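You operate a simulated robot arm through the tools that you are given. There is no shell and no other tool.

You run a simulated robot arm. Do the job below in one go: nothing can be reset, and whatever is moved stays where it is left.

## Task
Stand the oil in the pull-out, wipe its ring off the worktop and shut the cupboard.
Fine: use the orange cloth and put it back; the oil goes in the bottle tray; the syrup stays put. Set down upright: oil bottle. What is to be rubbed or washed off counts as gone when no trace of it is left.
Where things are to end (x, y in the base frame): oil bottle within 6 cm of [34, -62].

Only the result counts: the job must be done as asked and must still hold three seconds after the hand-in. Knocking over, shifting, dropping, spilling or breaking anything else fails it. Flat cloth is picked up by pressing the open fingertips on it (5 to 10 N) and closing them slowly along it; thin cloth reads only 2 to 8 mm in the jaws.

## Robot
A 6-joint arm with a two-finger gripper, fixed in place. Base frame: the origin is at the foot of the arm, x ahead of it, y to its left, z up; the work surface is at about z = 90. Lengths are in cm, angles in degrees, forces in N, time in s.
Its first joint turns from -166.0 to 166.0 degrees. Payload 3.43 kg.
The TCP is the grasp point between the finger pads, 2 cm short of the fingertips. In the tool frame z runs along the fingers and y along their closing line. Largest opening 19 cm; the body of the gripper starts 24.8 cm behind the TCP.
Orientation is told as [roll, pitch, yaw] about the base's x, y, z axes, in that order, counted from this pose: with the fingers straight down and closing along the base's y, the tool's x points along the base's -x, its y along +y and its z along -z.

## Interface
- The arm moves only by the tool step_arm. Its argument "commands" is a list of rows, each an object (a shift or turn left out is 0, a gripper value left out holds the last) with "linear": the shift along the base's x, y, z in cm, a list of three; "rot": the turn, a rotation vector about the base's x, y, z in degrees, a list of three; "hand": the opening, from 0 (shut) to 1 (fully open). In form: [{"linear": [tx, ty, tz], "rot": [rx, ry, rz], "hand": hand}, ...]. A call has 1 to 20 rows; each row shifts and turns the commanded pose from where the row before left it. A row lasts 0.2 s, in which the tool goes at most 5 cm and 8.6 degrees; a call with a longer step from one row to the next is refused whole, and so is a gripper value outside its range. A pose out of reach is approached as far as the arm can. The call stops where the force on the tool passes 40 N (or 10 N more than at its start, if that is more) or the arm is blocked; 0.2 s more then pass. The fingers move at their own pace (about 15.3 cm/s each) and stop on an object; they squeeze with about 25 N. The grip force told is the motor's: it shows also when the fingers shut on nothing. Time passes only in rows, and 0.2 s behind the last, so rows that do not move let the fingers close. The reply holds the time, the measured pose of the TCP, the force on the tool along the base axes, the opening and the grip force, in the units named above and with some noise, with the torque about the TCP (base axes, N m) and any sound that the robot's microphone picked up.
- Cameras (640 x 400 px; columns grow to the right, rows downward): "scene" is fixed at [5.02, -50.49, 159.06]; the picture's right is [-0.24, -0.97, 0.00], its down [-0.84, 0.21, -0.49] and it looks along [0.48, -0.12, -0.87] (base axes); focal length 325 px, centre (320, 200). "wrist" rides on the gripper at [7, -0.8, -28.8] in the tool frame; the picture's right is [0.12, 0.99, 0.00], its down [-0.96, 0.11, -0.25] and it looks along [-0.24, 0.03, 0.97] (tool axes); focal length 261 px, centre (320, 200). There is no depth. A picture from a camera that has moved, and an enlarged one, comes with that camera's place and axes in the base frame and with its lens. The place of the scene camera against the robot may be out by one fixed shift of up to 1.8 cm in any direction.
- snapshot(camera): a new picture of that camera. No time passes.
- lift_body(by): slides the trunk up (or, below 0, down) by that many cm; the arm rides with it, the base frame stays. It gives what a move gives, with no picture.
- zoom(camera, box): a new picture of the part [left, top, right, bottom] of that camera's present view, enlarged. No time passes.
- close_job(): hands the job in; it is judged then, once.

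Nothing tells you positions but the pictures and the camera data. Unless the task says otherwise, let go and move clear before handing in.

The tools are called after "Emit:" by a JSON object that holds its "name" and its "arguments". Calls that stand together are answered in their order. step_arm: Moves the arm, as the interface text tells. Its arguments: {"type":"object","properties":{"commands":{"type":"array"}},"required":["commands"]} The other tools are called the same way: lift_body (by) slides the trunk up or down; snapshot (camera) takes a picture; zoom (camera, box) takes an enlarged picture of a part of a camera's view; close_job () hands the job in.

At the start:

```text
t: 0.0
position: [59.44, -43.79, 112.44]
ee_rot: [0.1, 0.1, 0.1]
contact_force: [-1.5, 0.3, 0.5]
torque: [-0.03, 0.0, 0.03]
gripper_width: 19.0
grip_force: 0.1
trunk travel left (down, up): [-20.0, 24.0]
```

scene: 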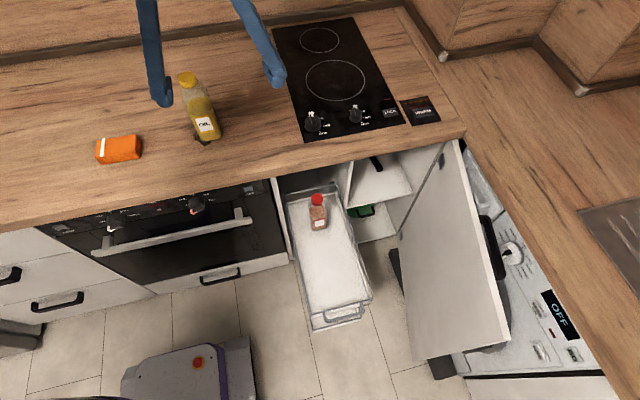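
wrist: 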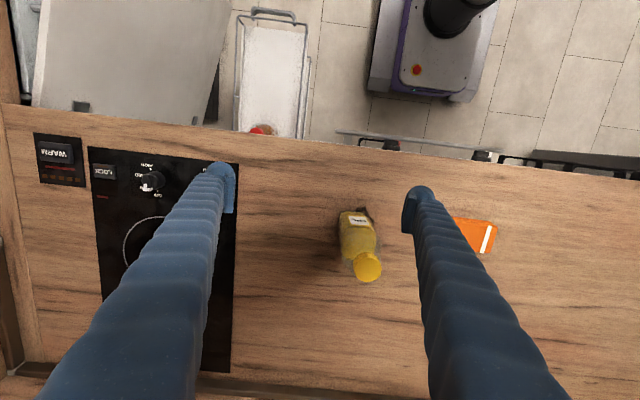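

I see the oil bottle standing on the worktop, the orange cloth to its left (in the scene view), and the open pull-out with the syrup in it. I'll look closer before moving anything.

Emit:
{"name": "zoom", "arguments": {"camera": "scene", "box": [80, 50, 280, 175]}}

Emit:
{"name": "zoom", "arguments": {"camera": "scene", "box": [240, 120, 560, 360]}}

Emit:
{"name": "zoom", "arguments": {"camera": "wrist", "box": [220, 0, 540, 300]}}

```text
3.20 times, centred on (180, 112) of scene
camera zoom: at [5.02, -50.49, 159.06], right [-0.24, -0.97, 0.0], down [-0.84, 0.21, -0.49], along [0.48, -0.12, -0.87], focal length 1040 px, centre (768, 480)
```

zoom: 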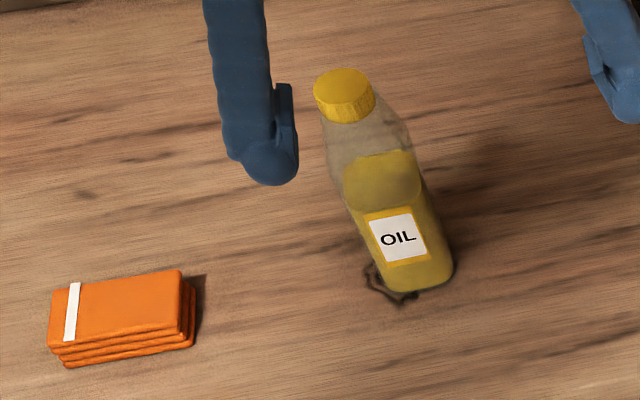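

```text
1.67 times, centred on (400, 240) of scene
camera zoom: at [5.02, -50.49, 159.06], right [-0.24, -0.97, 0.0], down [-0.84, 0.21, -0.49], along [0.48, -0.12, -0.87], focal length 542 px, centre (187, 133)
```

zoom: 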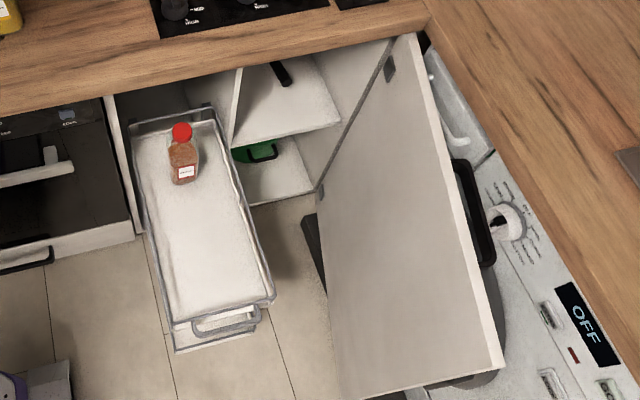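

```text
1.33 times, centred on (380, 150) of wrist
camera zoom: at [52.27, -44.6, 141.2], right [-0.12, 0.99, 0.0], down [0.96, 0.11, 0.25], along [0.24, 0.03, -0.97], focal length 348 px, centre (240, 267)
```

zoom: 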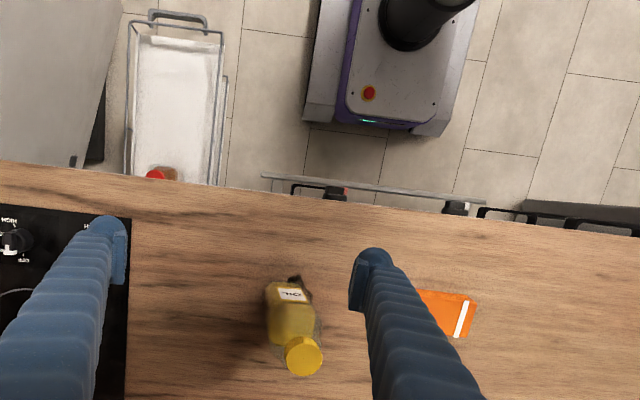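

The oil bottle stands at about (69, -35) and is about 19 cm tall. The cloth lies left of it. The pull-out rim is at about z 58, from x 23 to 66 and y -71 to -52, and the hinged door is to its right. I'll move the wrist camera above the pull-out to look inside before touching anything.

Emit:
{"name": "step_arm", "arguments": {"commands": [{"linear": [0, 0, 4.5]}, {"linear": [0, 0, 4.5]}, {"linear": [-2.4, -3, 2]}, {"linear": [-2.4, -3, 2]}, {"linear": [-2.4, -3, 2]}, {"linear": [-2.4, -3, 2]}, {"linear": [-2.4, -3, 0]}, {"linear": [-2.4, -3, 0]}]}}

Emit:
{"name": "snapshot", "arguments": {"camera": "wrist"}}

Emit:
{"name": "snapshot", "arguments": {"camera": "scene"}}

```text
t: 1.8
position: [45.02, -61.59, 129.4]
ee_rot: [0.2, 0.0, -0.1]
contact_force: [-0.1, 0.3, 0.0]
torque: [0.03, -0.04, 0.01]
gripper_width: 18.99
grip_force: 0.3
trunk travel left (down, up): [-20.0, 24.0]
```

```text
taken
camera wrist: at [37.77, -62.59, 158.15], right [-0.12, 0.99, 0.0], down [0.96, 0.11, 0.25], along [0.24, 0.03, -0.97], focal length 261 px, centre (320, 200)
```

wrist: 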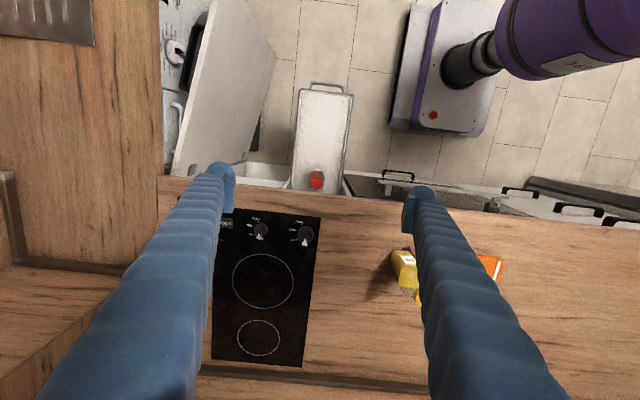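

```text
taken
```

scene: 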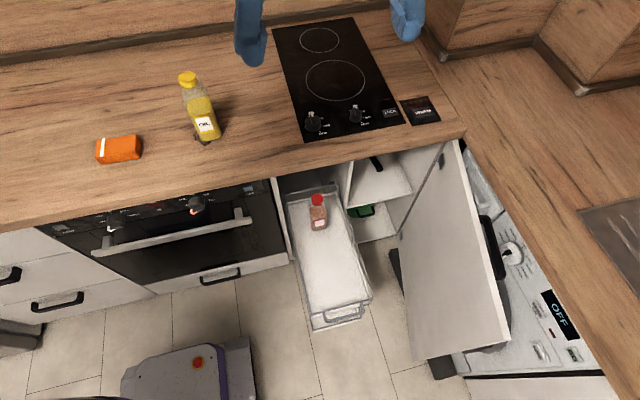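

The tray is visible, with the syrup near its back end and empty space in front. I'll zoom in on the tray and on the door.

Emit:
{"name": "zoom", "arguments": {"camera": "wrist", "box": [230, 60, 390, 220]}}

Emit:
{"name": "zoom", "arguments": {"camera": "wrist", "box": [150, 0, 310, 220]}}

Emit:
{"name": "zoom", "arguments": {"camera": "scene", "box": [270, 150, 430, 250]}}

Emit:
{"name": "zoom", "arguments": {"camera": "scene", "box": [280, 250, 440, 350]}}

Emit:
{"name": "zoom", "arguments": {"camera": "scene", "box": [160, 60, 240, 160]}}

Emit:
{"name": "zoom", "arguments": {"camera": "scene", "box": [380, 120, 540, 380]}}

```text
2.50 times, centred on (310, 140) of wrist
camera zoom: at [37.77, -62.59, 158.15], right [-0.12, 0.99, 0.0], down [0.96, 0.11, 0.25], along [0.24, 0.03, -0.97], focal length 652 px, centre (345, 350)
```

zoom: 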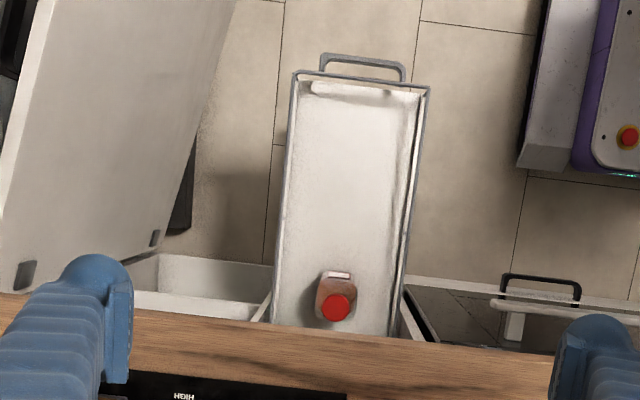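

```text
1.82 times, centred on (230, 110) of wrist
camera zoom: at [37.77, -62.59, 158.15], right [-0.12, 0.99, 0.0], down [0.96, 0.11, 0.25], along [0.24, 0.03, -0.97], focal length 474 px, centre (484, 364)
```

zoom: 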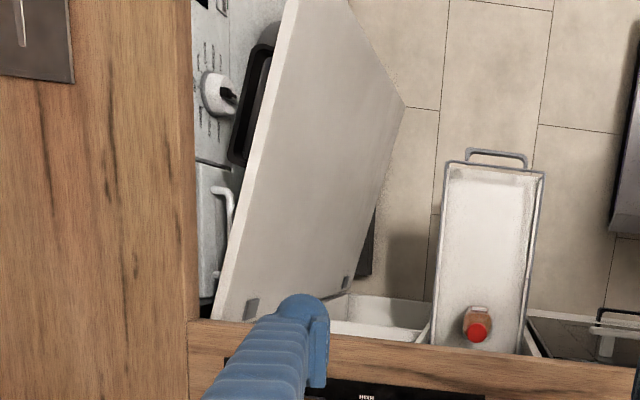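

```text
4.00 times, centred on (350, 200) of scene
camera zoom: at [5.02, -50.49, 159.06], right [-0.24, -0.97, 0.0], down [-0.84, 0.21, -0.49], along [0.48, -0.12, -0.87], focal length 1300 px, centre (200, 200)
```

zoom: 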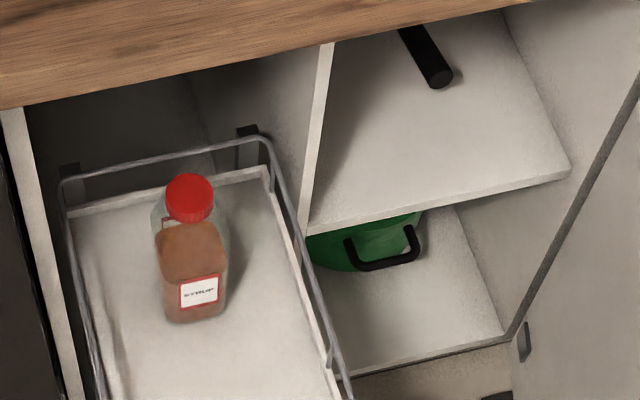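

```text
4.00 times, centred on (360, 300) of scene
camera zoom: at [5.02, -50.49, 159.06], right [-0.24, -0.97, 0.0], down [-0.84, 0.21, -0.49], along [0.48, -0.12, -0.87], focal length 1300 px, centre (160, -200)
```

zoom: 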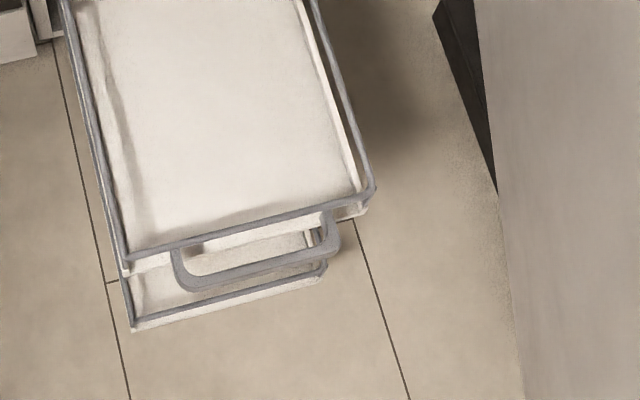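

```text
4.00 times, centred on (200, 110) of scene
camera zoom: at [5.02, -50.49, 159.06], right [-0.24, -0.97, 0.0], down [-0.84, 0.21, -0.49], along [0.48, -0.12, -0.87], focal length 1300 px, centre (800, 560)
```

zoom: 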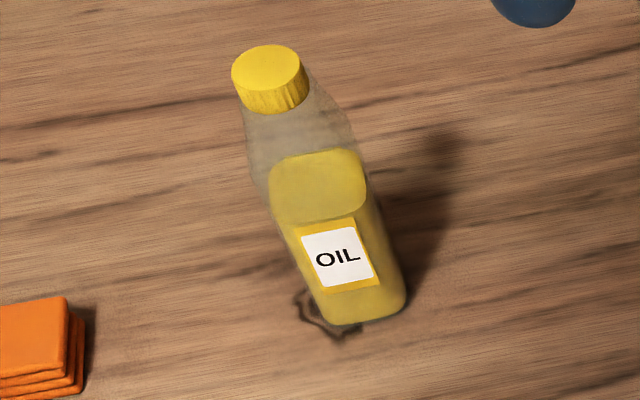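

```text
1.54 times, centred on (460, 250) of scene
camera zoom: at [5.02, -50.49, 159.06], right [-0.24, -0.97, 0.0], down [-0.84, 0.21, -0.49], along [0.48, -0.12, -0.87], focal length 500 px, centre (105, 123)
```

zoom: 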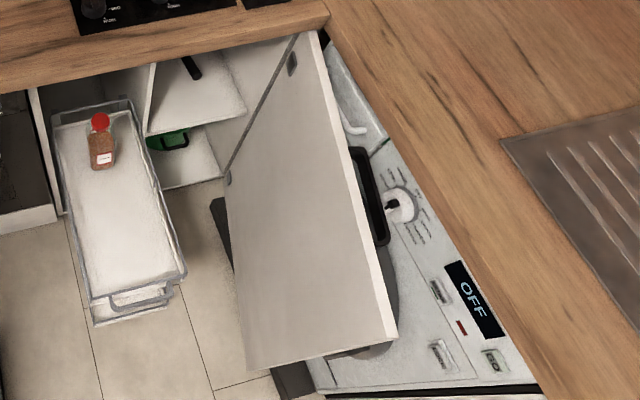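

The tray floor is at about z 51, the syrup is at about (54, -62), and (34, -62) is free in front of it. Next I'll move over the oil bottle to check its shape and exact place.

Emit:
{"name": "step_arm", "arguments": {"commands": [{"linear": [2.4, 2.95, 0]}, {"linear": [2.4, 2.95, 0]}, {"linear": [2.4, 2.95, 0]}, {"linear": [2.4, 2.95, 0]}, {"linear": [2.4, 2.95, 0]}, {"linear": [2.4, 2.95, 0]}, {"linear": [2.4, 2.95, -2]}, {"linear": [2.4, 2.95, -2]}, {"linear": [2.4, 2.95, -2]}, {"linear": [0, 0, 0]}]}}

Emit:
{"name": "snapshot", "arguments": {"camera": "wrist"}}

Emit:
{"name": "zoom", "arguments": {"camera": "wrist", "box": [240, 120, 400, 280]}}

Emit:
{"name": "snapshot", "arguments": {"camera": "scene"}}

```text
t: 4.0
position: [66.75, -35.29, 123.51]
ee_rot: [0.0, 0.1, -0.1]
contact_force: [0.3, 0.6, -0.9]
torque: [-0.08, 0.01, 0.02]
gripper_width: 19.01
grip_force: 0.1
trunk travel left (down, up): [-20.0, 24.0]
```

```text
taken
camera wrist: at [59.48, -36.15, 152.24], right [-0.12, 0.99, 0.0], down [0.96, 0.11, 0.25], along [0.25, 0.03, -0.97], focal length 261 px, centre (320, 200)
```

wrist: 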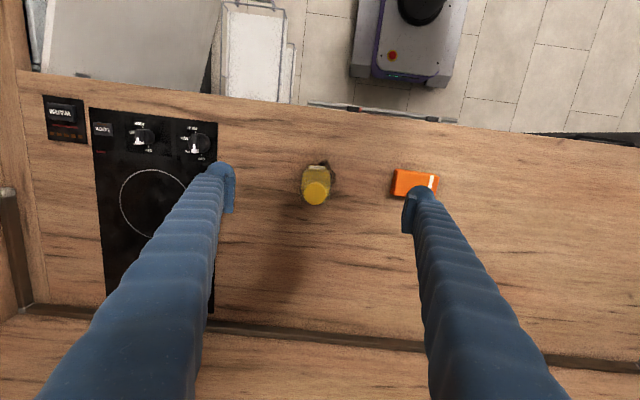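

```text
2.50 times, centred on (320, 200) of wrist
camera zoom: at [59.48, -36.15, 152.24], right [-0.12, 0.99, 0.0], down [0.96, 0.11, 0.25], along [0.25, 0.03, -0.97], focal length 652 px, centre (320, 200)
```

zoom: 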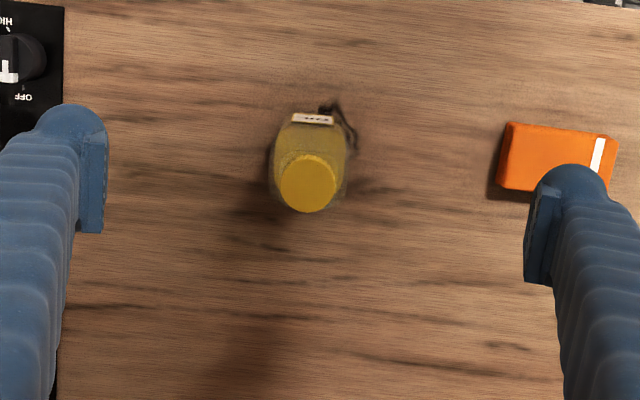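

```text
taken
```

scene: 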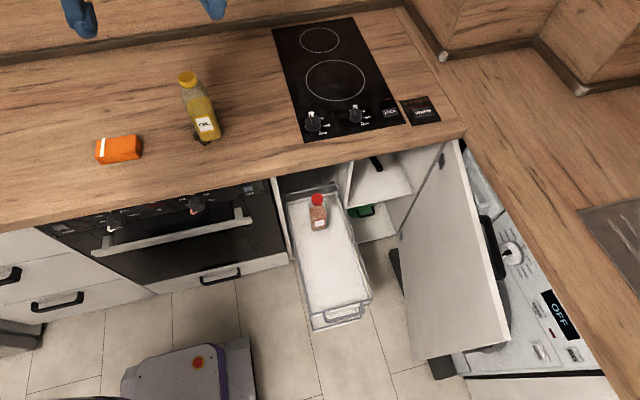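

The oil bottle is square with its sides along the base axes, centred at about (69.9, -35.6), and part of the stain shows at its near side. I'll line up above it and descend with the fingers either side.

Emit:
{"name": "step_arm", "arguments": {"commands": [{"linear": [3.1, -0.3, 0]}, {"linear": [0, 0, -4]}, {"linear": [0, 0, -4]}, {"linear": [0, 0, -4]}, {"linear": [0, 0, -4]}, {"linear": [0, 0, -4]}, {"linear": [0, 0, -4.3]}, {"linear": [0, 0, 0], "hand": 0.55}, {"linear": [0, 0, 0]}, {"linear": [0, 0, 0]}]}}

Emit:
{"name": "snapshot", "arguments": {"camera": "wrist"}}

Emit:
{"name": "zoom", "arguments": {"camera": "scene", "box": [130, 30, 290, 150]}}

```text
t: 6.2
position: [69.8, -35.53, 99.03]
ee_rot: [0.1, 0.1, 0.0]
contact_force: [-0.3, -0.2, -0.2]
torque: [0.02, 0.01, 0.0]
gripper_width: 10.45
grip_force: 0.1
trunk travel left (down, up): [-20.0, 24.0]
```

```text
taken
camera wrist: at [62.62, -36.49, 127.88], right [-0.12, 0.99, 0.0], down [0.96, 0.11, 0.25], along [0.24, 0.03, -0.97], focal length 261 px, centre (320, 200)
```

wrist: 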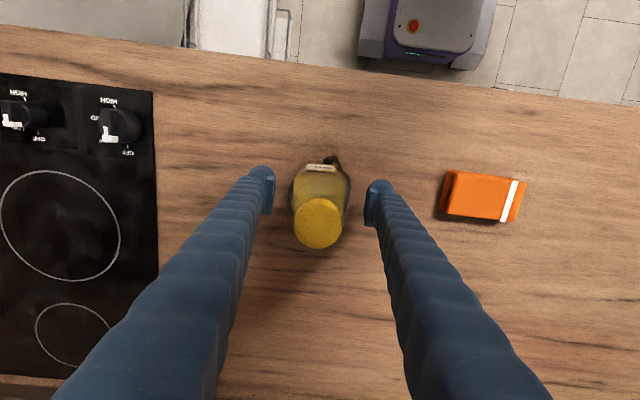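

```text
3.33 times, centred on (210, 90) of scene
camera zoom: at [5.02, -50.49, 159.06], right [-0.24, -0.97, 0.0], down [-0.84, 0.21, -0.49], along [0.48, -0.12, -0.87], focal length 1083 px, centre (687, 567)
```

zoom: 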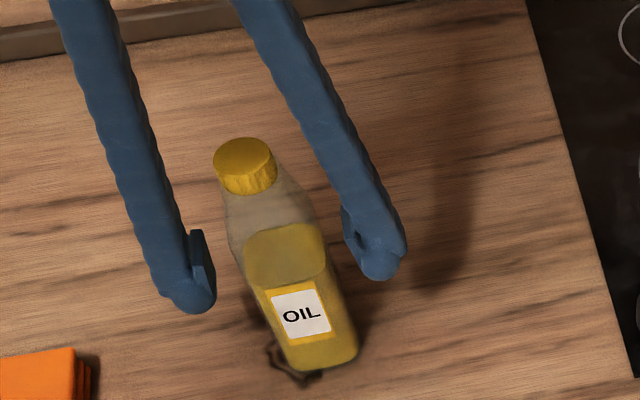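

The fingers straddle the bottle and the centring is off by only about 3 mm. I'll correct that and close slowly.

Emit:
{"name": "step_arm", "arguments": {"commands": [{"linear": [-0.3, -0.2, 0]}, {"hand": 0.45}, {"hand": 0.4}, {"hand": 0.37}, {"hand": 0.35}, {"hand": 0.33}, {"hand": 0.31}, {"hand": 0.29}, {"hand": 0.25}, {"hand": 0.2}, {"hand": 0.1}, {"hand": 0}, {"hand": 0}, {"hand": 0}]}}

Emit:
{"name": "snapshot", "arguments": {"camera": "wrist"}}

```text
t: 9.2
position: [69.41, -35.71, 99.17]
ee_rot: [0.1, 0.1, 0.1]
contact_force: [0.3, 1.4, 1.8]
torque: [-0.03, 0.04, 0.05]
gripper_width: 6.22
grip_force: 24.7
trunk travel left (down, up): [-20.0, 24.0]
```

```text
taken
camera wrist: at [62.27, -36.64, 127.91], right [-0.12, 0.99, 0.0], down [0.96, 0.11, 0.25], along [0.24, 0.03, -0.97], focal length 261 px, centre (320, 200)
```

wrist: 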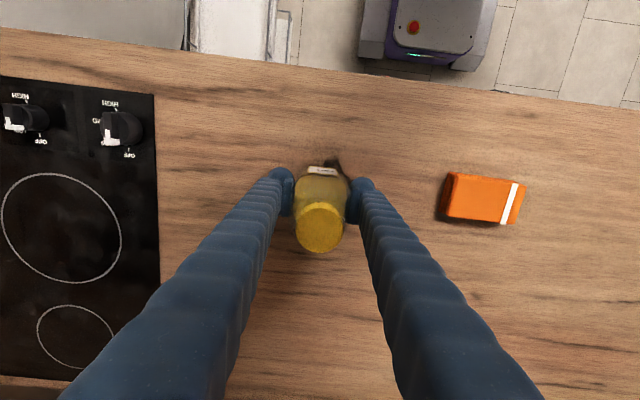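

The bottle is held at 6.2 cm width with about 25 N. I'll lift it gently and check that it hangs straight.

Emit:
{"name": "step_arm", "arguments": {"commands": [{"linear": [0, 0, 1]}, {"linear": [0, 0, 2]}, {"linear": [0, 0, 3]}, {"linear": [0, 0, 3]}, {"linear": [0, 0, 3]}, {"linear": [0, 0, 3]}, {"linear": [0, 0, 0]}]}}

Emit:
{"name": "snapshot", "arguments": {"camera": "wrist"}}

Emit:
{"name": "snapshot", "arguments": {"camera": "scene"}}

Emit:
{"name": "zoom", "arguments": {"camera": "scene", "box": [130, 30, 290, 150]}}

```text
t: 10.8
position: [69.52, -35.51, 113.93]
ee_rot: [0.0, 0.2, 0.0]
contact_force: [-0.3, 1.4, -6.2]
torque: [-0.03, 0.06, 0.01]
gripper_width: 6.25
grip_force: 24.8
trunk travel left (down, up): [-20.0, 24.0]
```

```text
taken
camera wrist: at [62.4, -36.5, 142.73], right [-0.12, 0.99, 0.0], down [0.96, 0.11, 0.25], along [0.24, 0.03, -0.97], focal length 261 px, centre (320, 200)
```

wrist: 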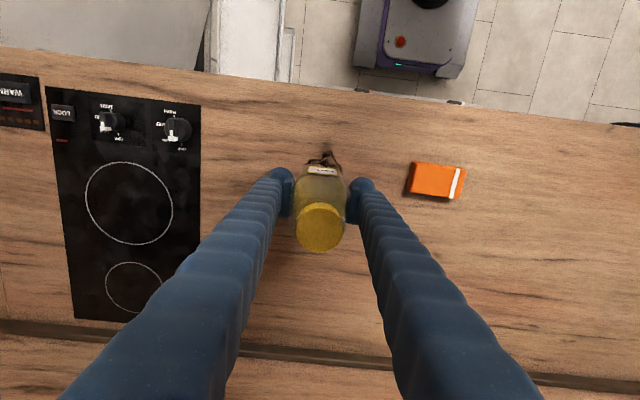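

```text
taken
```

scene: 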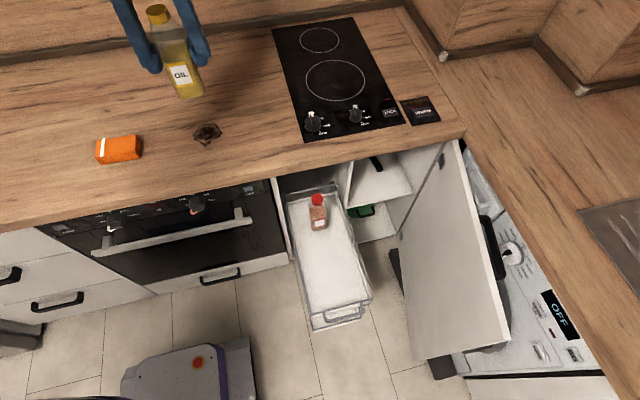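

```text
3.33 times, centred on (210, 90) of scene
camera zoom: at [5.02, -50.49, 159.06], right [-0.24, -0.97, 0.0], down [-0.84, 0.21, -0.49], along [0.48, -0.12, -0.87], focal length 1083 px, centre (687, 567)
```

zoom: 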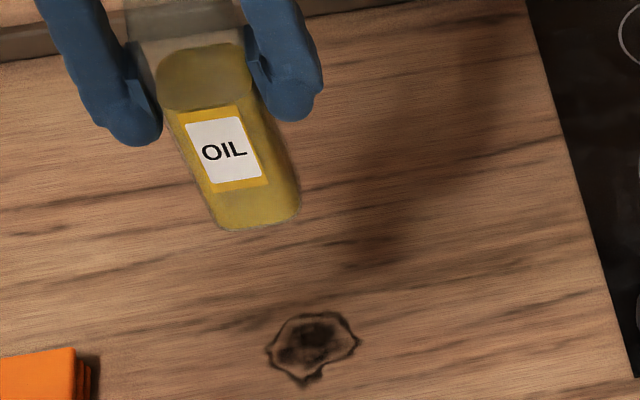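

The bottle is held straight and weighs about 6 N; the stain is on the worktop at about (69, -35). I'll carry the bottle over to above the tray spot at (34, -62), keeping it high.

Emit:
{"name": "step_arm", "arguments": {"commands": [{"linear": [-1.5, -1.1, 0]}, {"linear": [-3.1, -2.3, 0]}, {"linear": [-3.1, -2.3, 0]}, {"linear": [-3.1, -2.3, 0]}, {"linear": [-3.1, -2.3, 0]}, {"linear": [-3.1, -2.3, 0]}, {"linear": [-3.1, -2.3, 0]}, {"linear": [-3.1, -2.3, 0]}, {"linear": [-3.1, -2.3, 0]}, {"linear": [-3.1, -2.3, 0]}, {"linear": [-3.1, -2.3, 0]}, {"linear": [-1.5, -1.1, 0]}, {"linear": [-1.5, -1.3, 0]}, {"linear": [0, 0, 0]}]}}

Emit:
{"name": "snapshot", "arguments": {"camera": "wrist"}}

Emit:
{"name": "snapshot", "arguments": {"camera": "scene"}}

```text
t: 13.8
position: [33.9, -62.09, 114.29]
ee_rot: [0.1, 0.0, 0.0]
contact_force: [-0.5, -0.3, -5.3]
torque: [0.05, 0.0, 0.0]
gripper_width: 6.24
grip_force: 25.3
trunk travel left (down, up): [-20.0, 24.0]
```

```text
taken
camera wrist: at [26.61, -63.1, 143.05], right [-0.12, 0.99, 0.0], down [0.96, 0.11, 0.25], along [0.25, 0.03, -0.97], focal length 261 px, centre (320, 200)
```

wrist: 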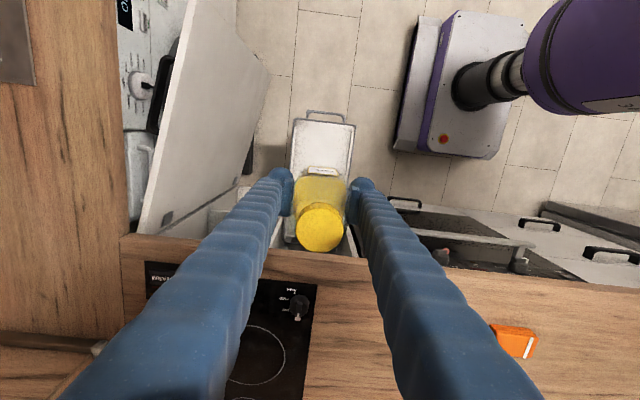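

```text
taken
```

scene: 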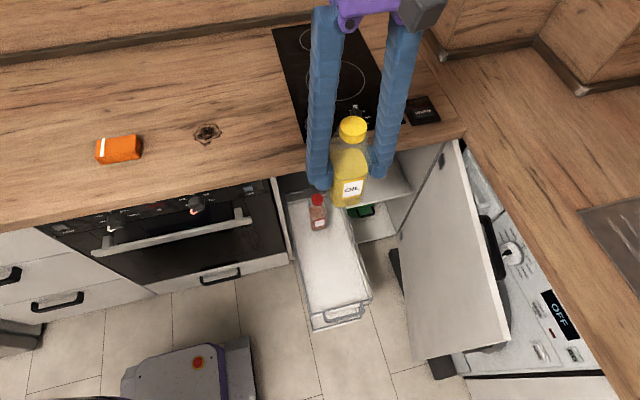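

The bottle is above the pull-out, well inside its rim. I'll lower it most of the way and look again.

Emit:
{"name": "step_arm", "arguments": {"commands": [{"linear": [0, 0, -2]}, {"linear": [0, 0, -4]}, {"linear": [0, 0, -4]}, {"linear": [0, 0, -4]}, {"linear": [0, 0, -4]}, {"linear": [0, 0, -4]}, {"linear": [0, 0, -4]}, {"linear": [0, 0, -4]}, {"linear": [0, 0, -4]}, {"linear": [0, 0, -2]}, {"linear": [0, 0, 0]}]}}

Emit:
{"name": "snapshot", "arguments": {"camera": "wrist"}}

Emit:
{"name": "snapshot", "arguments": {"camera": "scene"}}

```text
t: 16.2
position: [33.97, -62.32, 78.11]
ee_rot: [0.0, 0.0, 0.0]
contact_force: [-0.3, 0.7, -5.6]
torque: [0.05, 0.02, 0.01]
gripper_width: 6.25
grip_force: 24.8
trunk travel left (down, up): [-20.0, 24.0]
```

```text
taken
camera wrist: at [26.8, -63.25, 106.79], right [-0.12, 0.99, 0.0], down [0.96, 0.11, 0.25], along [0.25, 0.03, -0.97], focal length 261 px, centre (320, 200)
```

wrist: 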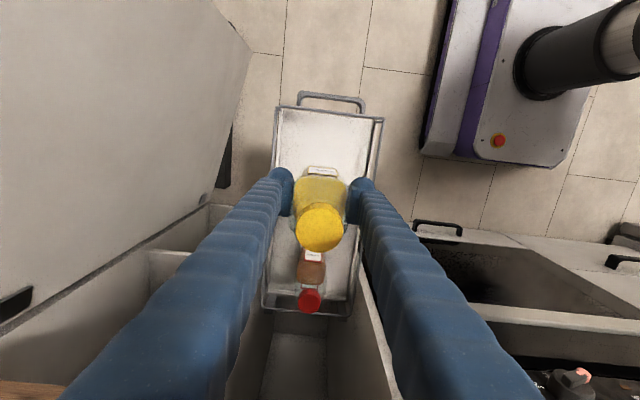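

```text
taken
```

scene: 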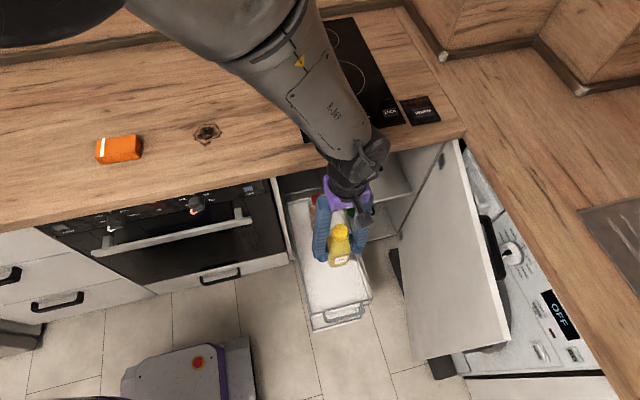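

The bottle is clear of the rim and the forearm is clear of the worktop. I'll lower it further to just above the floor of the tray, then go in small steps.

Emit:
{"name": "step_arm", "arguments": {"commands": [{"linear": [0, 0, -2.5]}, {"linear": [0, 0, -3]}, {"linear": [0, 0, -3]}, {"linear": [0, 0, -2.5]}, {"linear": [0, 0, -1.5]}, {"linear": [0, 0, 0]}]}}

Emit:
{"name": "snapshot", "arguments": {"camera": "wrist"}}

Emit:
{"name": "zoom", "arguments": {"camera": "scene", "box": [270, 180, 430, 340]}}

```text
t: 17.6
position: [33.94, -62.01, 65.64]
ee_rot: [-0.2, 0.1, 0.0]
contact_force: [-0.3, 0.2, -5.2]
torque: [0.03, 0.03, -0.03]
gripper_width: 6.23
grip_force: 24.7
trunk travel left (down, up): [-20.0, 24.0]
```

```text
taken
camera wrist: at [26.73, -62.97, 94.38], right [-0.12, 0.99, 0.0], down [0.96, 0.11, 0.25], along [0.25, 0.03, -0.97], focal length 261 px, centre (320, 200)
```

wrist: 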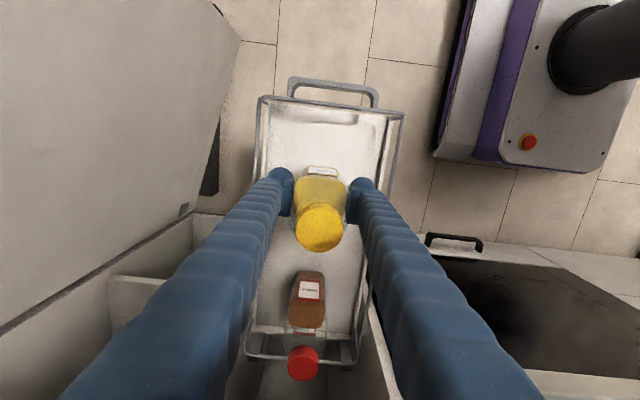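

```text
2.50 times, centred on (350, 260) of scene
camera zoom: at [5.02, -50.49, 159.06], right [-0.24, -0.97, 0.0], down [-0.84, 0.21, -0.49], along [0.48, -0.12, -0.87], focal length 812 px, centre (245, 50)
```

zoom: 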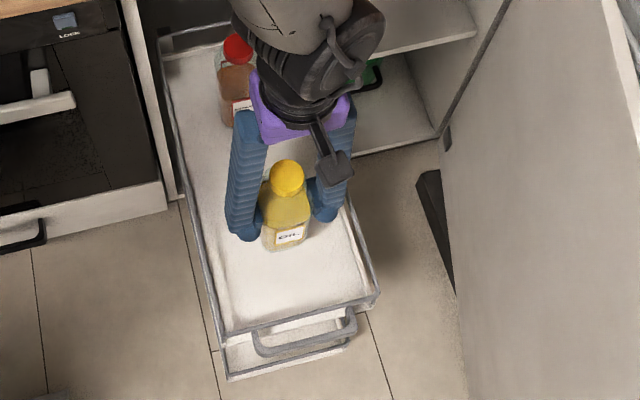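

Still clear: the bottle base is at about z 56.5, right over the free floor. I'll lower it in small steps until I feel contact.

Emit:
{"name": "step_arm", "arguments": {"commands": [{"linear": [0, 0, -0.7]}, {"linear": [0, 0, -0.7]}, {"linear": [0, 0, -0.7]}, {"linear": [0, 0, -0.5]}, {"linear": [0, 0, 0]}]}}

```text
t: 18.8
position: [33.9, -62.04, 63.02]
ee_rot: [0.0, 0.0, 0.0]
contact_force: [0.6, -0.3, -5.2]
torque: [0.03, 0.05, -0.04]
gripper_width: 6.25
grip_force: 24.9
trunk travel left (down, up): [-20.0, 24.0]
```

No contact yet, as the force still shows only the bottle's weight. I'll keep lowering in smaller steps.

Emit:
{"name": "step_arm", "arguments": {"commands": [{"linear": [0, 0, -0.4]}, {"linear": [0, 0, -0.4]}, {"linear": [0, 0, 0]}]}}

```text
t: 19.6
position: [33.93, -62.11, 62.25]
ee_rot: [0.0, -0.1, 0.0]
contact_force: [-0.2, 0.5, -5.6]
torque: [0.01, 0.0, 0.0]
gripper_width: 6.26
grip_force: 25.2
trunk travel left (down, up): [-20.0, 24.0]
```

The bottle is still hanging free and nothing has changed in the readings. I'll go on down.

Emit:
{"name": "step_arm", "arguments": {"commands": [{"linear": [0, 0, -0.4]}, {"linear": [0, 0, -0.4]}, {"linear": [0, 0, 0]}]}}

Emit:
{"name": "zoom", "arguments": {"camera": "scene", "box": [310, 200, 390, 260]}}

```text
t: 20.4
position: [33.96, -62.17, 61.48]
ee_rot: [0.0, -0.1, 0.0]
contact_force: [-0.2, 0.3, -5.1]
torque: [0.02, 0.04, -0.05]
gripper_width: 6.22
grip_force: 24.5
trunk travel left (down, up): [-20.0, 24.0]
```

```text
6.67 times, centred on (350, 230) of scene
camera zoom: at [5.02, -50.49, 159.06], right [-0.24, -0.97, 0.0], down [-0.84, 0.21, -0.49], along [0.48, -0.12, -0.87], focal length 2167 px, centre (120, 0)
```

zoom: 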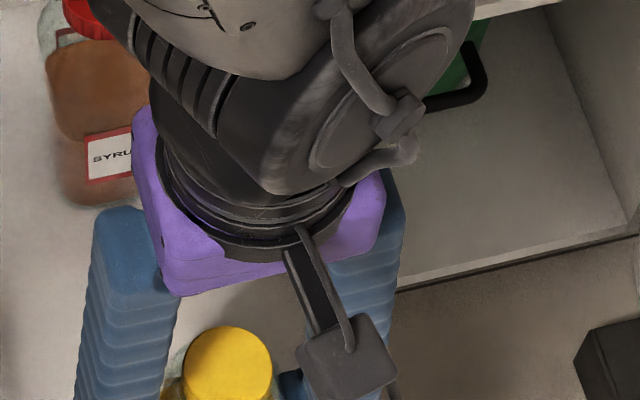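

There is still no contact, and the gripper is well clear of the syrup. I'll continue in small steps.

Emit:
{"name": "step_arm", "arguments": {"commands": [{"linear": [0, 0, -0.4]}, {"linear": [0, 0, -0.4]}, {"linear": [0, 0, 0]}]}}

```text
t: 21.2
position: [33.96, -62.09, 60.67]
ee_rot: [0.1, 0.0, 0.0]
contact_force: [-0.4, 0.0, -5.9]
torque: [0.02, -0.02, -0.01]
gripper_width: 6.23
grip_force: 25.5
trunk travel left (down, up): [-20.0, 24.0]
```

The bottle base should now be within a centimetre or so of the floor, with no contact reading yet. I'll take the next small steps.

Emit:
{"name": "step_arm", "arguments": {"commands": [{"linear": [0, 0, -0.3]}, {"linear": [0, 0, -0.3]}, {"linear": [0, 0, 0]}]}}

Emit:
{"name": "zoom", "arguments": {"camera": "scene", "box": [300, 210, 400, 290]}}

```text
t: 22.0
position: [33.96, -62.12, 59.98]
ee_rot: [0.0, 0.0, -0.1]
contact_force: [-0.1, 0.7, -6.3]
torque: [0.02, 0.03, -0.02]
gripper_width: 6.22
grip_force: 24.5
trunk travel left (down, up): [-20.0, 24.0]
```

```text
5.00 times, centred on (350, 250) of scene
camera zoom: at [5.02, -50.49, 159.06], right [-0.24, -0.97, 0.0], down [-0.84, 0.21, -0.49], along [0.48, -0.12, -0.87], focal length 1625 px, centre (170, -50)
```

zoom: 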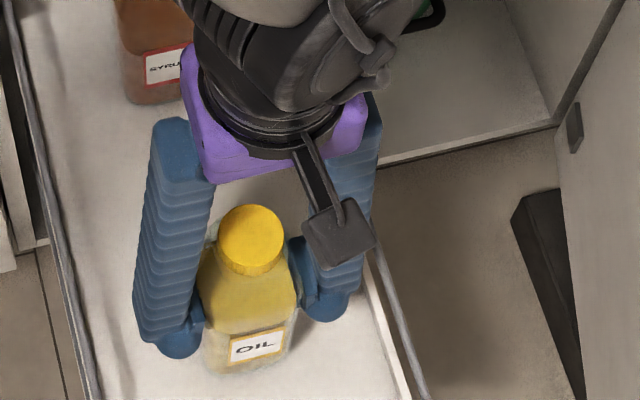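

The shadow under the bottle is closing up, but there is no contact yet. I'll continue in small steps.

Emit:
{"name": "step_arm", "arguments": {"commands": [{"linear": [0, 0, -0.4]}, {"linear": [0, 0, -0.4]}, {"linear": [0, 0, 0]}]}}

```text
t: 22.8
position: [33.88, -62.13, 59.31]
ee_rot: [0.0, 0.1, 0.0]
contact_force: [-1.1, -0.4, -5.6]
torque: [0.01, 0.02, 0.0]
gripper_width: 6.22
grip_force: 24.8
trunk travel left (down, up): [-20.0, 24.0]
```

The bottle hangs free at about z 50 for its base. I'll continue down.

Emit:
{"name": "step_arm", "arguments": {"commands": [{"linear": [0, 0, -0.4]}, {"linear": [0, 0, -0.4]}, {"linear": [0, 0, 0]}]}}

```text
t: 23.6
position: [33.9, -62.28, 58.59]
ee_rot: [-0.1, 0.0, 0.0]
contact_force: [1.4, 4.2, 24.8]
torque: [-0.05, 0.0, -0.02]
gripper_width: 6.21
grip_force: 25.6
trunk travel left (down, up): [-20.0, 24.0]
```

Contact: the force has turned to +25 N, so the bottle is standing on the tray floor. I'll ease off the pressure before letting go.

Emit:
{"name": "step_arm", "arguments": {"commands": [{"linear": [0, 0, 0.15]}, {"linear": [0, 0, 0]}]}}

```text
t: 24.2
position: [33.96, -62.24, 58.54]
ee_rot: [0.0, 0.0, 0.1]
contact_force: [-0.5, 0.3, 9.7]
torque: [-0.24, -0.25, -0.02]
gripper_width: 6.23
grip_force: 24.5
trunk travel left (down, up): [-20.0, 24.0]
```

Emit:
{"name": "step_arm", "arguments": {"commands": [{"linear": [0, 0, 0.1]}, {"linear": [0, 0, 0]}]}}

Emit:
{"name": "snapshot", "arguments": {"camera": "wrist"}}

```text
t: 24.8
position: [33.86, -62.08, 58.59]
ee_rot: [0.0, 0.0, 0.1]
contact_force: [1.2, 0.9, -5.4]
torque: [0.0, 0.02, -0.02]
gripper_width: 6.2
grip_force: 24.6
trunk travel left (down, up): [-20.0, 24.0]
```

```text
taken
camera wrist: at [26.72, -63.06, 87.39], right [-0.12, 0.99, 0.0], down [0.96, 0.11, 0.25], along [0.24, 0.03, -0.97], focal length 261 px, centre (320, 200)
```

wrist: 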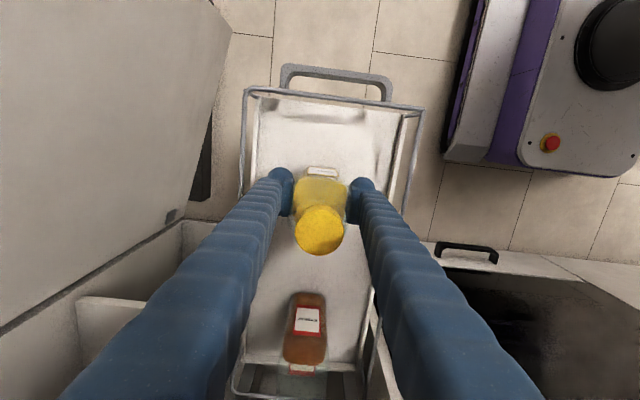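

The bottle is right at the floor. I'll settle it by under a millimetre and open the fingers slowly, staying inside the rim.

Emit:
{"name": "step_arm", "arguments": {"commands": [{"linear": [0, 0, -0.1]}, {"linear": [0, 0, 0], "hand": 0.33}, {"hand": 0.35}, {"hand": 0.38}, {"hand": 0.42}, {"hand": 0.46}, {"hand": 0.46}]}}

Emit:
{"name": "snapshot", "arguments": {"camera": "wrist"}}

```text
t: 26.4
position: [33.97, -62.09, 58.57]
ee_rot: [-0.1, -0.1, 0.0]
contact_force: [0.4, 0.1, 0.3]
torque: [-0.01, 0.01, -0.04]
gripper_width: 8.73
grip_force: 0.2
trunk travel left (down, up): [-20.0, 24.0]
```

```text
taken
camera wrist: at [26.71, -63.03, 87.39], right [-0.12, 0.99, 0.0], down [0.96, 0.11, 0.25], along [0.25, 0.03, -0.97], focal length 261 px, centre (320, 200)
```

wrist: 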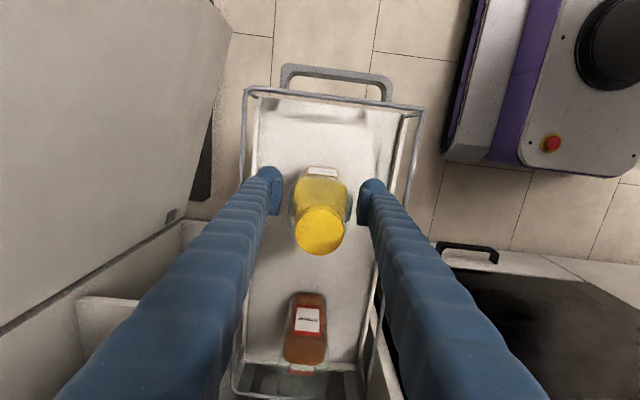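

The bottle stands upright on its own with both fingers clear. I'll raise the gripper straight up.

Emit:
{"name": "step_arm", "arguments": {"commands": [{"linear": [0, 0, 1]}, {"linear": [0, 0, 2.5]}, {"linear": [0, 0, 4]}, {"linear": [0, 0, 4.5]}, {"linear": [0, 0, 4.5]}, {"linear": [0, 0, 4.5]}, {"linear": [0, 0, 4.5]}, {"linear": [0, 0, 4.5]}, {"linear": [0, 0, 4.5]}, {"linear": [0, 0, 4.5]}, {"linear": [0, 0, 4.5]}, {"linear": [0, 0, 4.5]}, {"linear": [0, 0, 4.5]}, {"linear": [0, 0, 0]}]}}

Emit:
{"name": "snapshot", "arguments": {"camera": "wrist"}}

Emit:
{"name": "snapshot", "arguments": {"camera": "scene"}}

```text
t: 29.4
position: [34.03, -62.1, 111.11]
ee_rot: [0.0, 0.0, 0.1]
contact_force: [0.1, -0.2, -1.0]
torque: [-0.08, -0.02, 0.01]
gripper_width: 8.74
grip_force: 0.0
trunk travel left (down, up): [-20.0, 24.0]
```

```text
taken
camera wrist: at [26.77, -62.96, 139.91], right [-0.12, 0.99, 0.0], down [0.96, 0.11, 0.25], along [0.25, 0.03, -0.97], focal length 261 px, centre (320, 200)
```

wrist: 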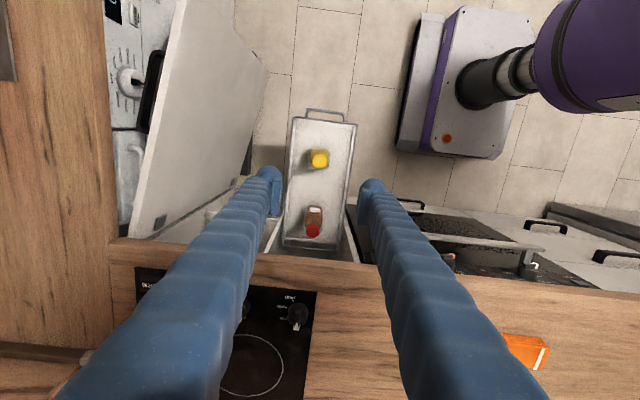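

```text
taken
```

scene: 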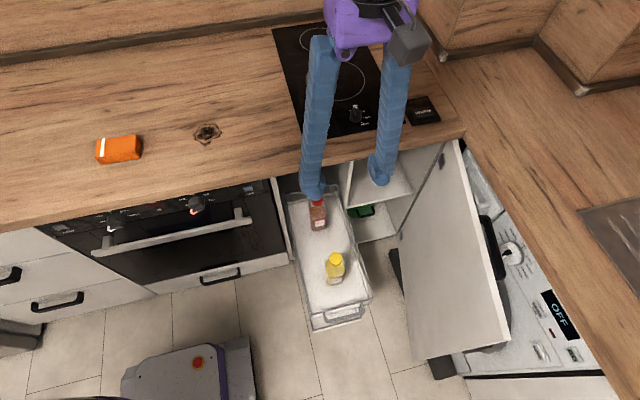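

The oil stands upright in the tray at the wanted spot. Next is the cloth: I'll go over the stain and cloth to look at both from above.

Emit:
{"name": "step_arm", "arguments": {"commands": [{"linear": [1, 1.5, 3], "hand": 0.6}, {"linear": [2.5, 3.3, 2]}, {"linear": [2.5, 3.3, 2]}, {"linear": [2.5, 3.3, 0]}, {"linear": [2.5, 3.3, 0]}, {"linear": [2.5, 3.3, 0]}, {"linear": [2.5, 3.3, 0]}, {"linear": [2.5, 3.3, 0]}, {"linear": [2.5, 3.3, 0]}, {"linear": [2.5, 3.3, 0]}, {"linear": [2.5, 3.3, 0]}, {"linear": [2.5, 3.3, 0]}, {"linear": [2, 2, 0]}, {"linear": [0, 0, 0]}]}}

Emit:
{"name": "snapshot", "arguments": {"camera": "wrist"}}

Emit:
{"name": "zoom", "arguments": {"camera": "wrist", "box": [220, 100, 420, 225]}}

Emit:
{"name": "zoom", "arguments": {"camera": "scene", "box": [80, 100, 240, 200]}}

```text
t: 32.4
position: [64.55, -22.32, 118.2]
ee_rot: [0.1, 0.1, -0.2]
contact_force: [0.2, 0.2, 0.0]
torque: [-0.04, 0.01, -0.03]
gripper_width: 11.4
grip_force: 0.0
trunk travel left (down, up): [-20.0, 24.0]
```

```text
taken
camera wrist: at [57.35, -23.26, 146.96], right [-0.12, 0.99, 0.0], down [0.96, 0.11, 0.25], along [0.25, 0.03, -0.97], focal length 261 px, centre (320, 200)
```

wrist: 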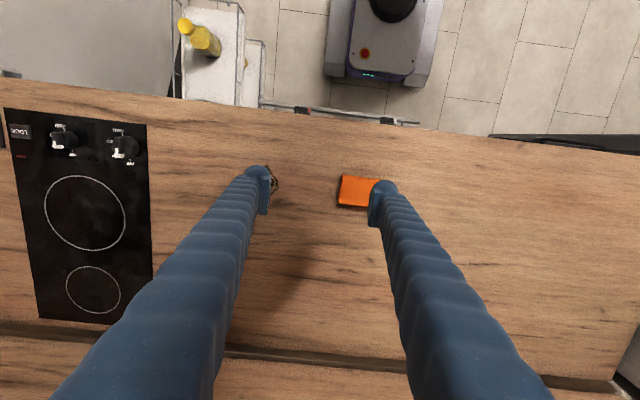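

```text
3.20 times, centred on (320, 162) of wrist
camera zoom: at [57.35, -23.26, 146.96], right [-0.12, 0.99, 0.0], down [0.96, 0.11, 0.25], along [0.25, 0.03, -0.97], focal length 834 px, centre (320, 320)
```

zoom: 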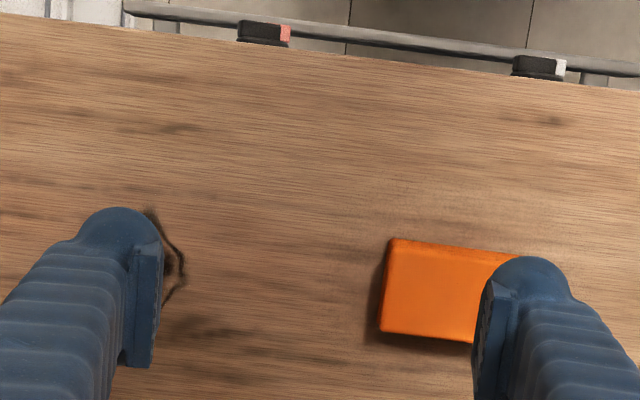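

```text
4.00 times, centred on (160, 150) of scene
camera zoom: at [5.02, -50.49, 159.06], right [-0.24, -0.97, 0.0], down [-0.84, 0.21, -0.49], along [0.48, -0.12, -0.87], focal length 1300 px, centre (960, 400)
```

zoom: 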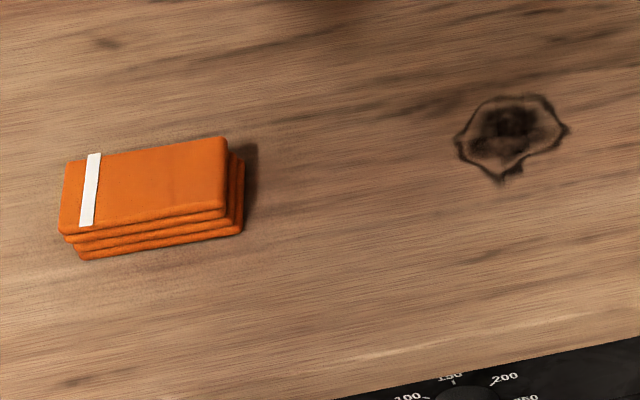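

The cloth is a folded stack with its near edge at x 65.3, far edge at x 72, from y -17.5 to about -7, roughly 2 cm high. I'll turn the gripper a quarter turn so that it closes across the short side, and line up above it.

Emit:
{"name": "step_arm", "arguments": {"commands": [{"linear": [0.4, 1, 0], "rot": [0, 0, 8.2]}, {"linear": [0.4, 1, 0], "rot": [0, 0, 8.2]}, {"linear": [0.4, 1, 0], "rot": [0, 0, 8.2]}, {"linear": [0.4, 1, 0], "rot": [0, 0, 8.2]}, {"linear": [0.4, 1, 0], "rot": [0, 0, 8.2]}, {"linear": [0.4, 1, 0], "rot": [0, 0, 8.2]}, {"linear": [0.4, 1, 0], "rot": [0, 0, 8.2]}, {"linear": [0.4, 1, 0], "rot": [0, 0, 8.2]}, {"linear": [0.4, 1, 0], "rot": [0, 0, 8.2]}, {"linear": [0.4, 1, 0], "rot": [0, 0, 8.1]}, {"linear": [0, 0, 0], "rot": [0, 0, 8.1]}, {"linear": [0, 0, 0]}]}}

Emit:
{"name": "snapshot", "arguments": {"camera": "wrist"}}

Emit:
{"name": "snapshot", "arguments": {"camera": "scene"}}

```text
t: 35.0
position: [68.44, -12.21, 118.28]
ee_rot: [-0.1, 0.0, 90.1]
contact_force: [-0.2, -0.9, 1.0]
torque: [0.06, 0.02, 0.0]
gripper_width: 11.42
grip_force: 0.0
trunk travel left (down, up): [-20.0, 24.0]
```

```text
taken
camera wrist: at [69.28, -19.39, 146.93], right [-0.99, -0.12, 0.0], down [-0.12, 0.96, 0.25], along [-0.03, 0.25, -0.97], focal length 261 px, centre (320, 200)
```

wrist: 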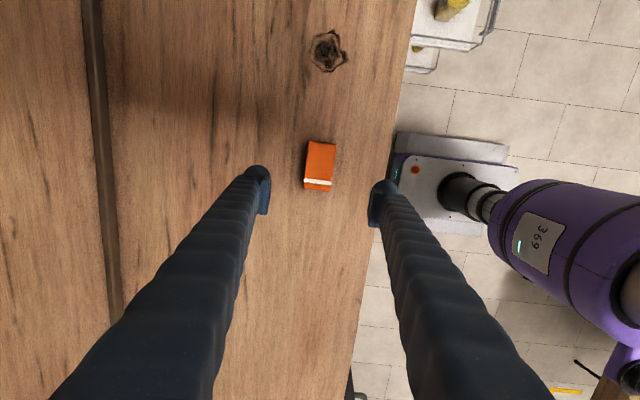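

```text
taken
```

scene: 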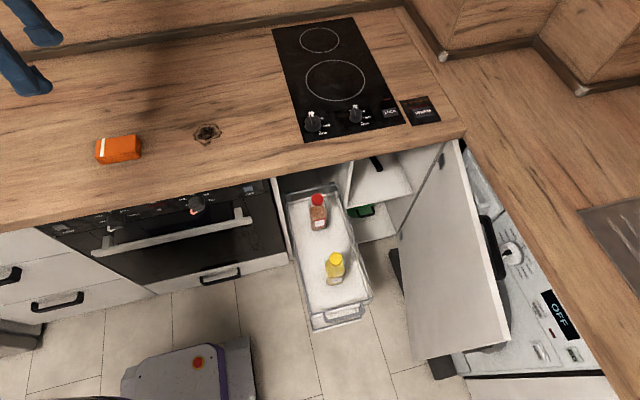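

Both the cloth and the stain are visible from here. I'll zoom in on both for exact places.

Emit:
{"name": "zoom", "arguments": {"camera": "wrist", "box": [280, 120, 360, 200]}}

Emit:
{"name": "zoom", "arguments": {"camera": "wrist", "box": [280, 10, 380, 90]}}

```text
5.00 times, centred on (320, 160) of wrist
camera zoom: at [69.28, -19.39, 146.93], right [-0.99, -0.12, 0.0], down [-0.12, 0.96, 0.25], along [-0.03, 0.25, -0.97], focal length 1303 px, centre (320, 400)
```

zoom: 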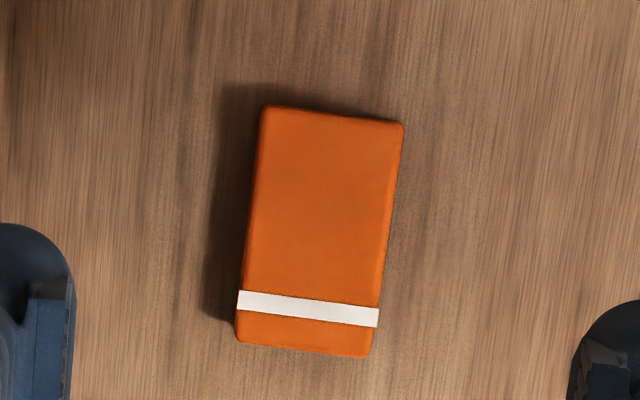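

```text
5.00 times, centred on (330, 50) of wrist
camera zoom: at [69.28, -19.39, 146.93], right [-0.99, -0.12, 0.0], down [-0.12, 0.96, 0.25], along [-0.03, 0.25, -0.97], focal length 1303 px, centre (270, 950)
```

zoom: 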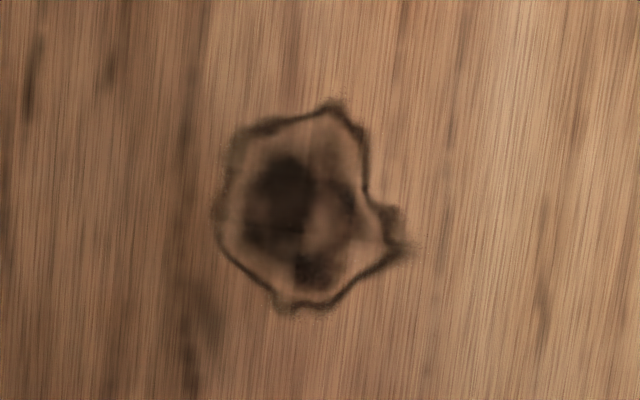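

The cloth's top spans x 65.7 to 71.4 and y -17.3 to -7.4, so the gripper is centred on it. I'll descend and close slowly across it, with the fingertips just above the worktop.

Emit:
{"name": "step_arm", "arguments": {"commands": [{"linear": [0.1, -0.1, -4]}, {"linear": [0, 0, -4.5]}, {"linear": [0, 0, -4.5]}, {"linear": [0, 0, -4.5]}, {"linear": [0, 0, -4]}, {"linear": [0, 0, -2]}, {"linear": [0, 0, -1]}, {"linear": [0, 0, -0.7]}, {"linear": [0, 0, 0]}]}}

Emit:
{"name": "snapshot", "arguments": {"camera": "wrist"}}

Emit:
{"name": "zoom", "arguments": {"camera": "scene", "box": [60, 80, 220, 180]}}

```text
t: 37.0
position: [68.56, -12.31, 92.92]
ee_rot: [0.1, -0.1, 90.0]
contact_force: [0.5, -0.7, -0.3]
torque: [0.01, 0.01, -0.02]
gripper_width: 11.4
grip_force: 0.2
trunk travel left (down, up): [-20.0, 24.0]
```

```text
taken
camera wrist: at [69.28, -19.5, 121.75], right [-0.99, -0.12, 0.0], down [-0.11, 0.96, 0.25], along [-0.03, 0.25, -0.97], focal length 261 px, centre (320, 200)
```

wrist: 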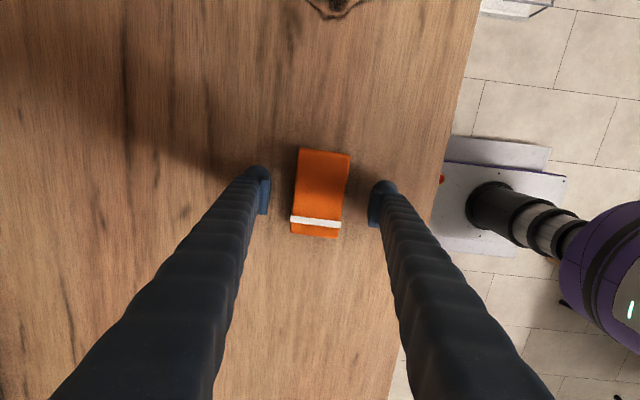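

```text
4.00 times, centred on (140, 130) of scene
camera zoom: at [5.02, -50.49, 159.06], right [-0.24, -0.97, 0.0], down [-0.84, 0.21, -0.49], along [0.48, -0.12, -0.87], focal length 1300 px, centre (1040, 480)
```

zoom: 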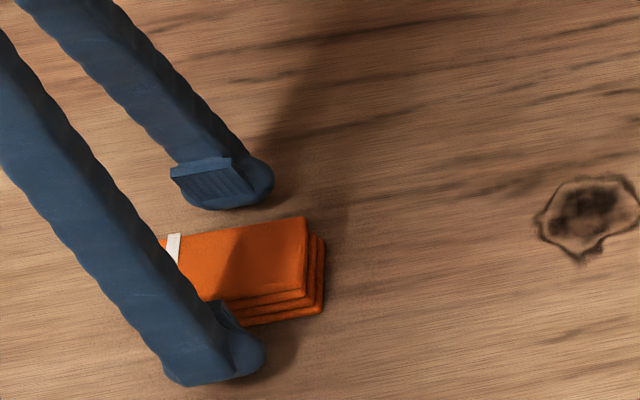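

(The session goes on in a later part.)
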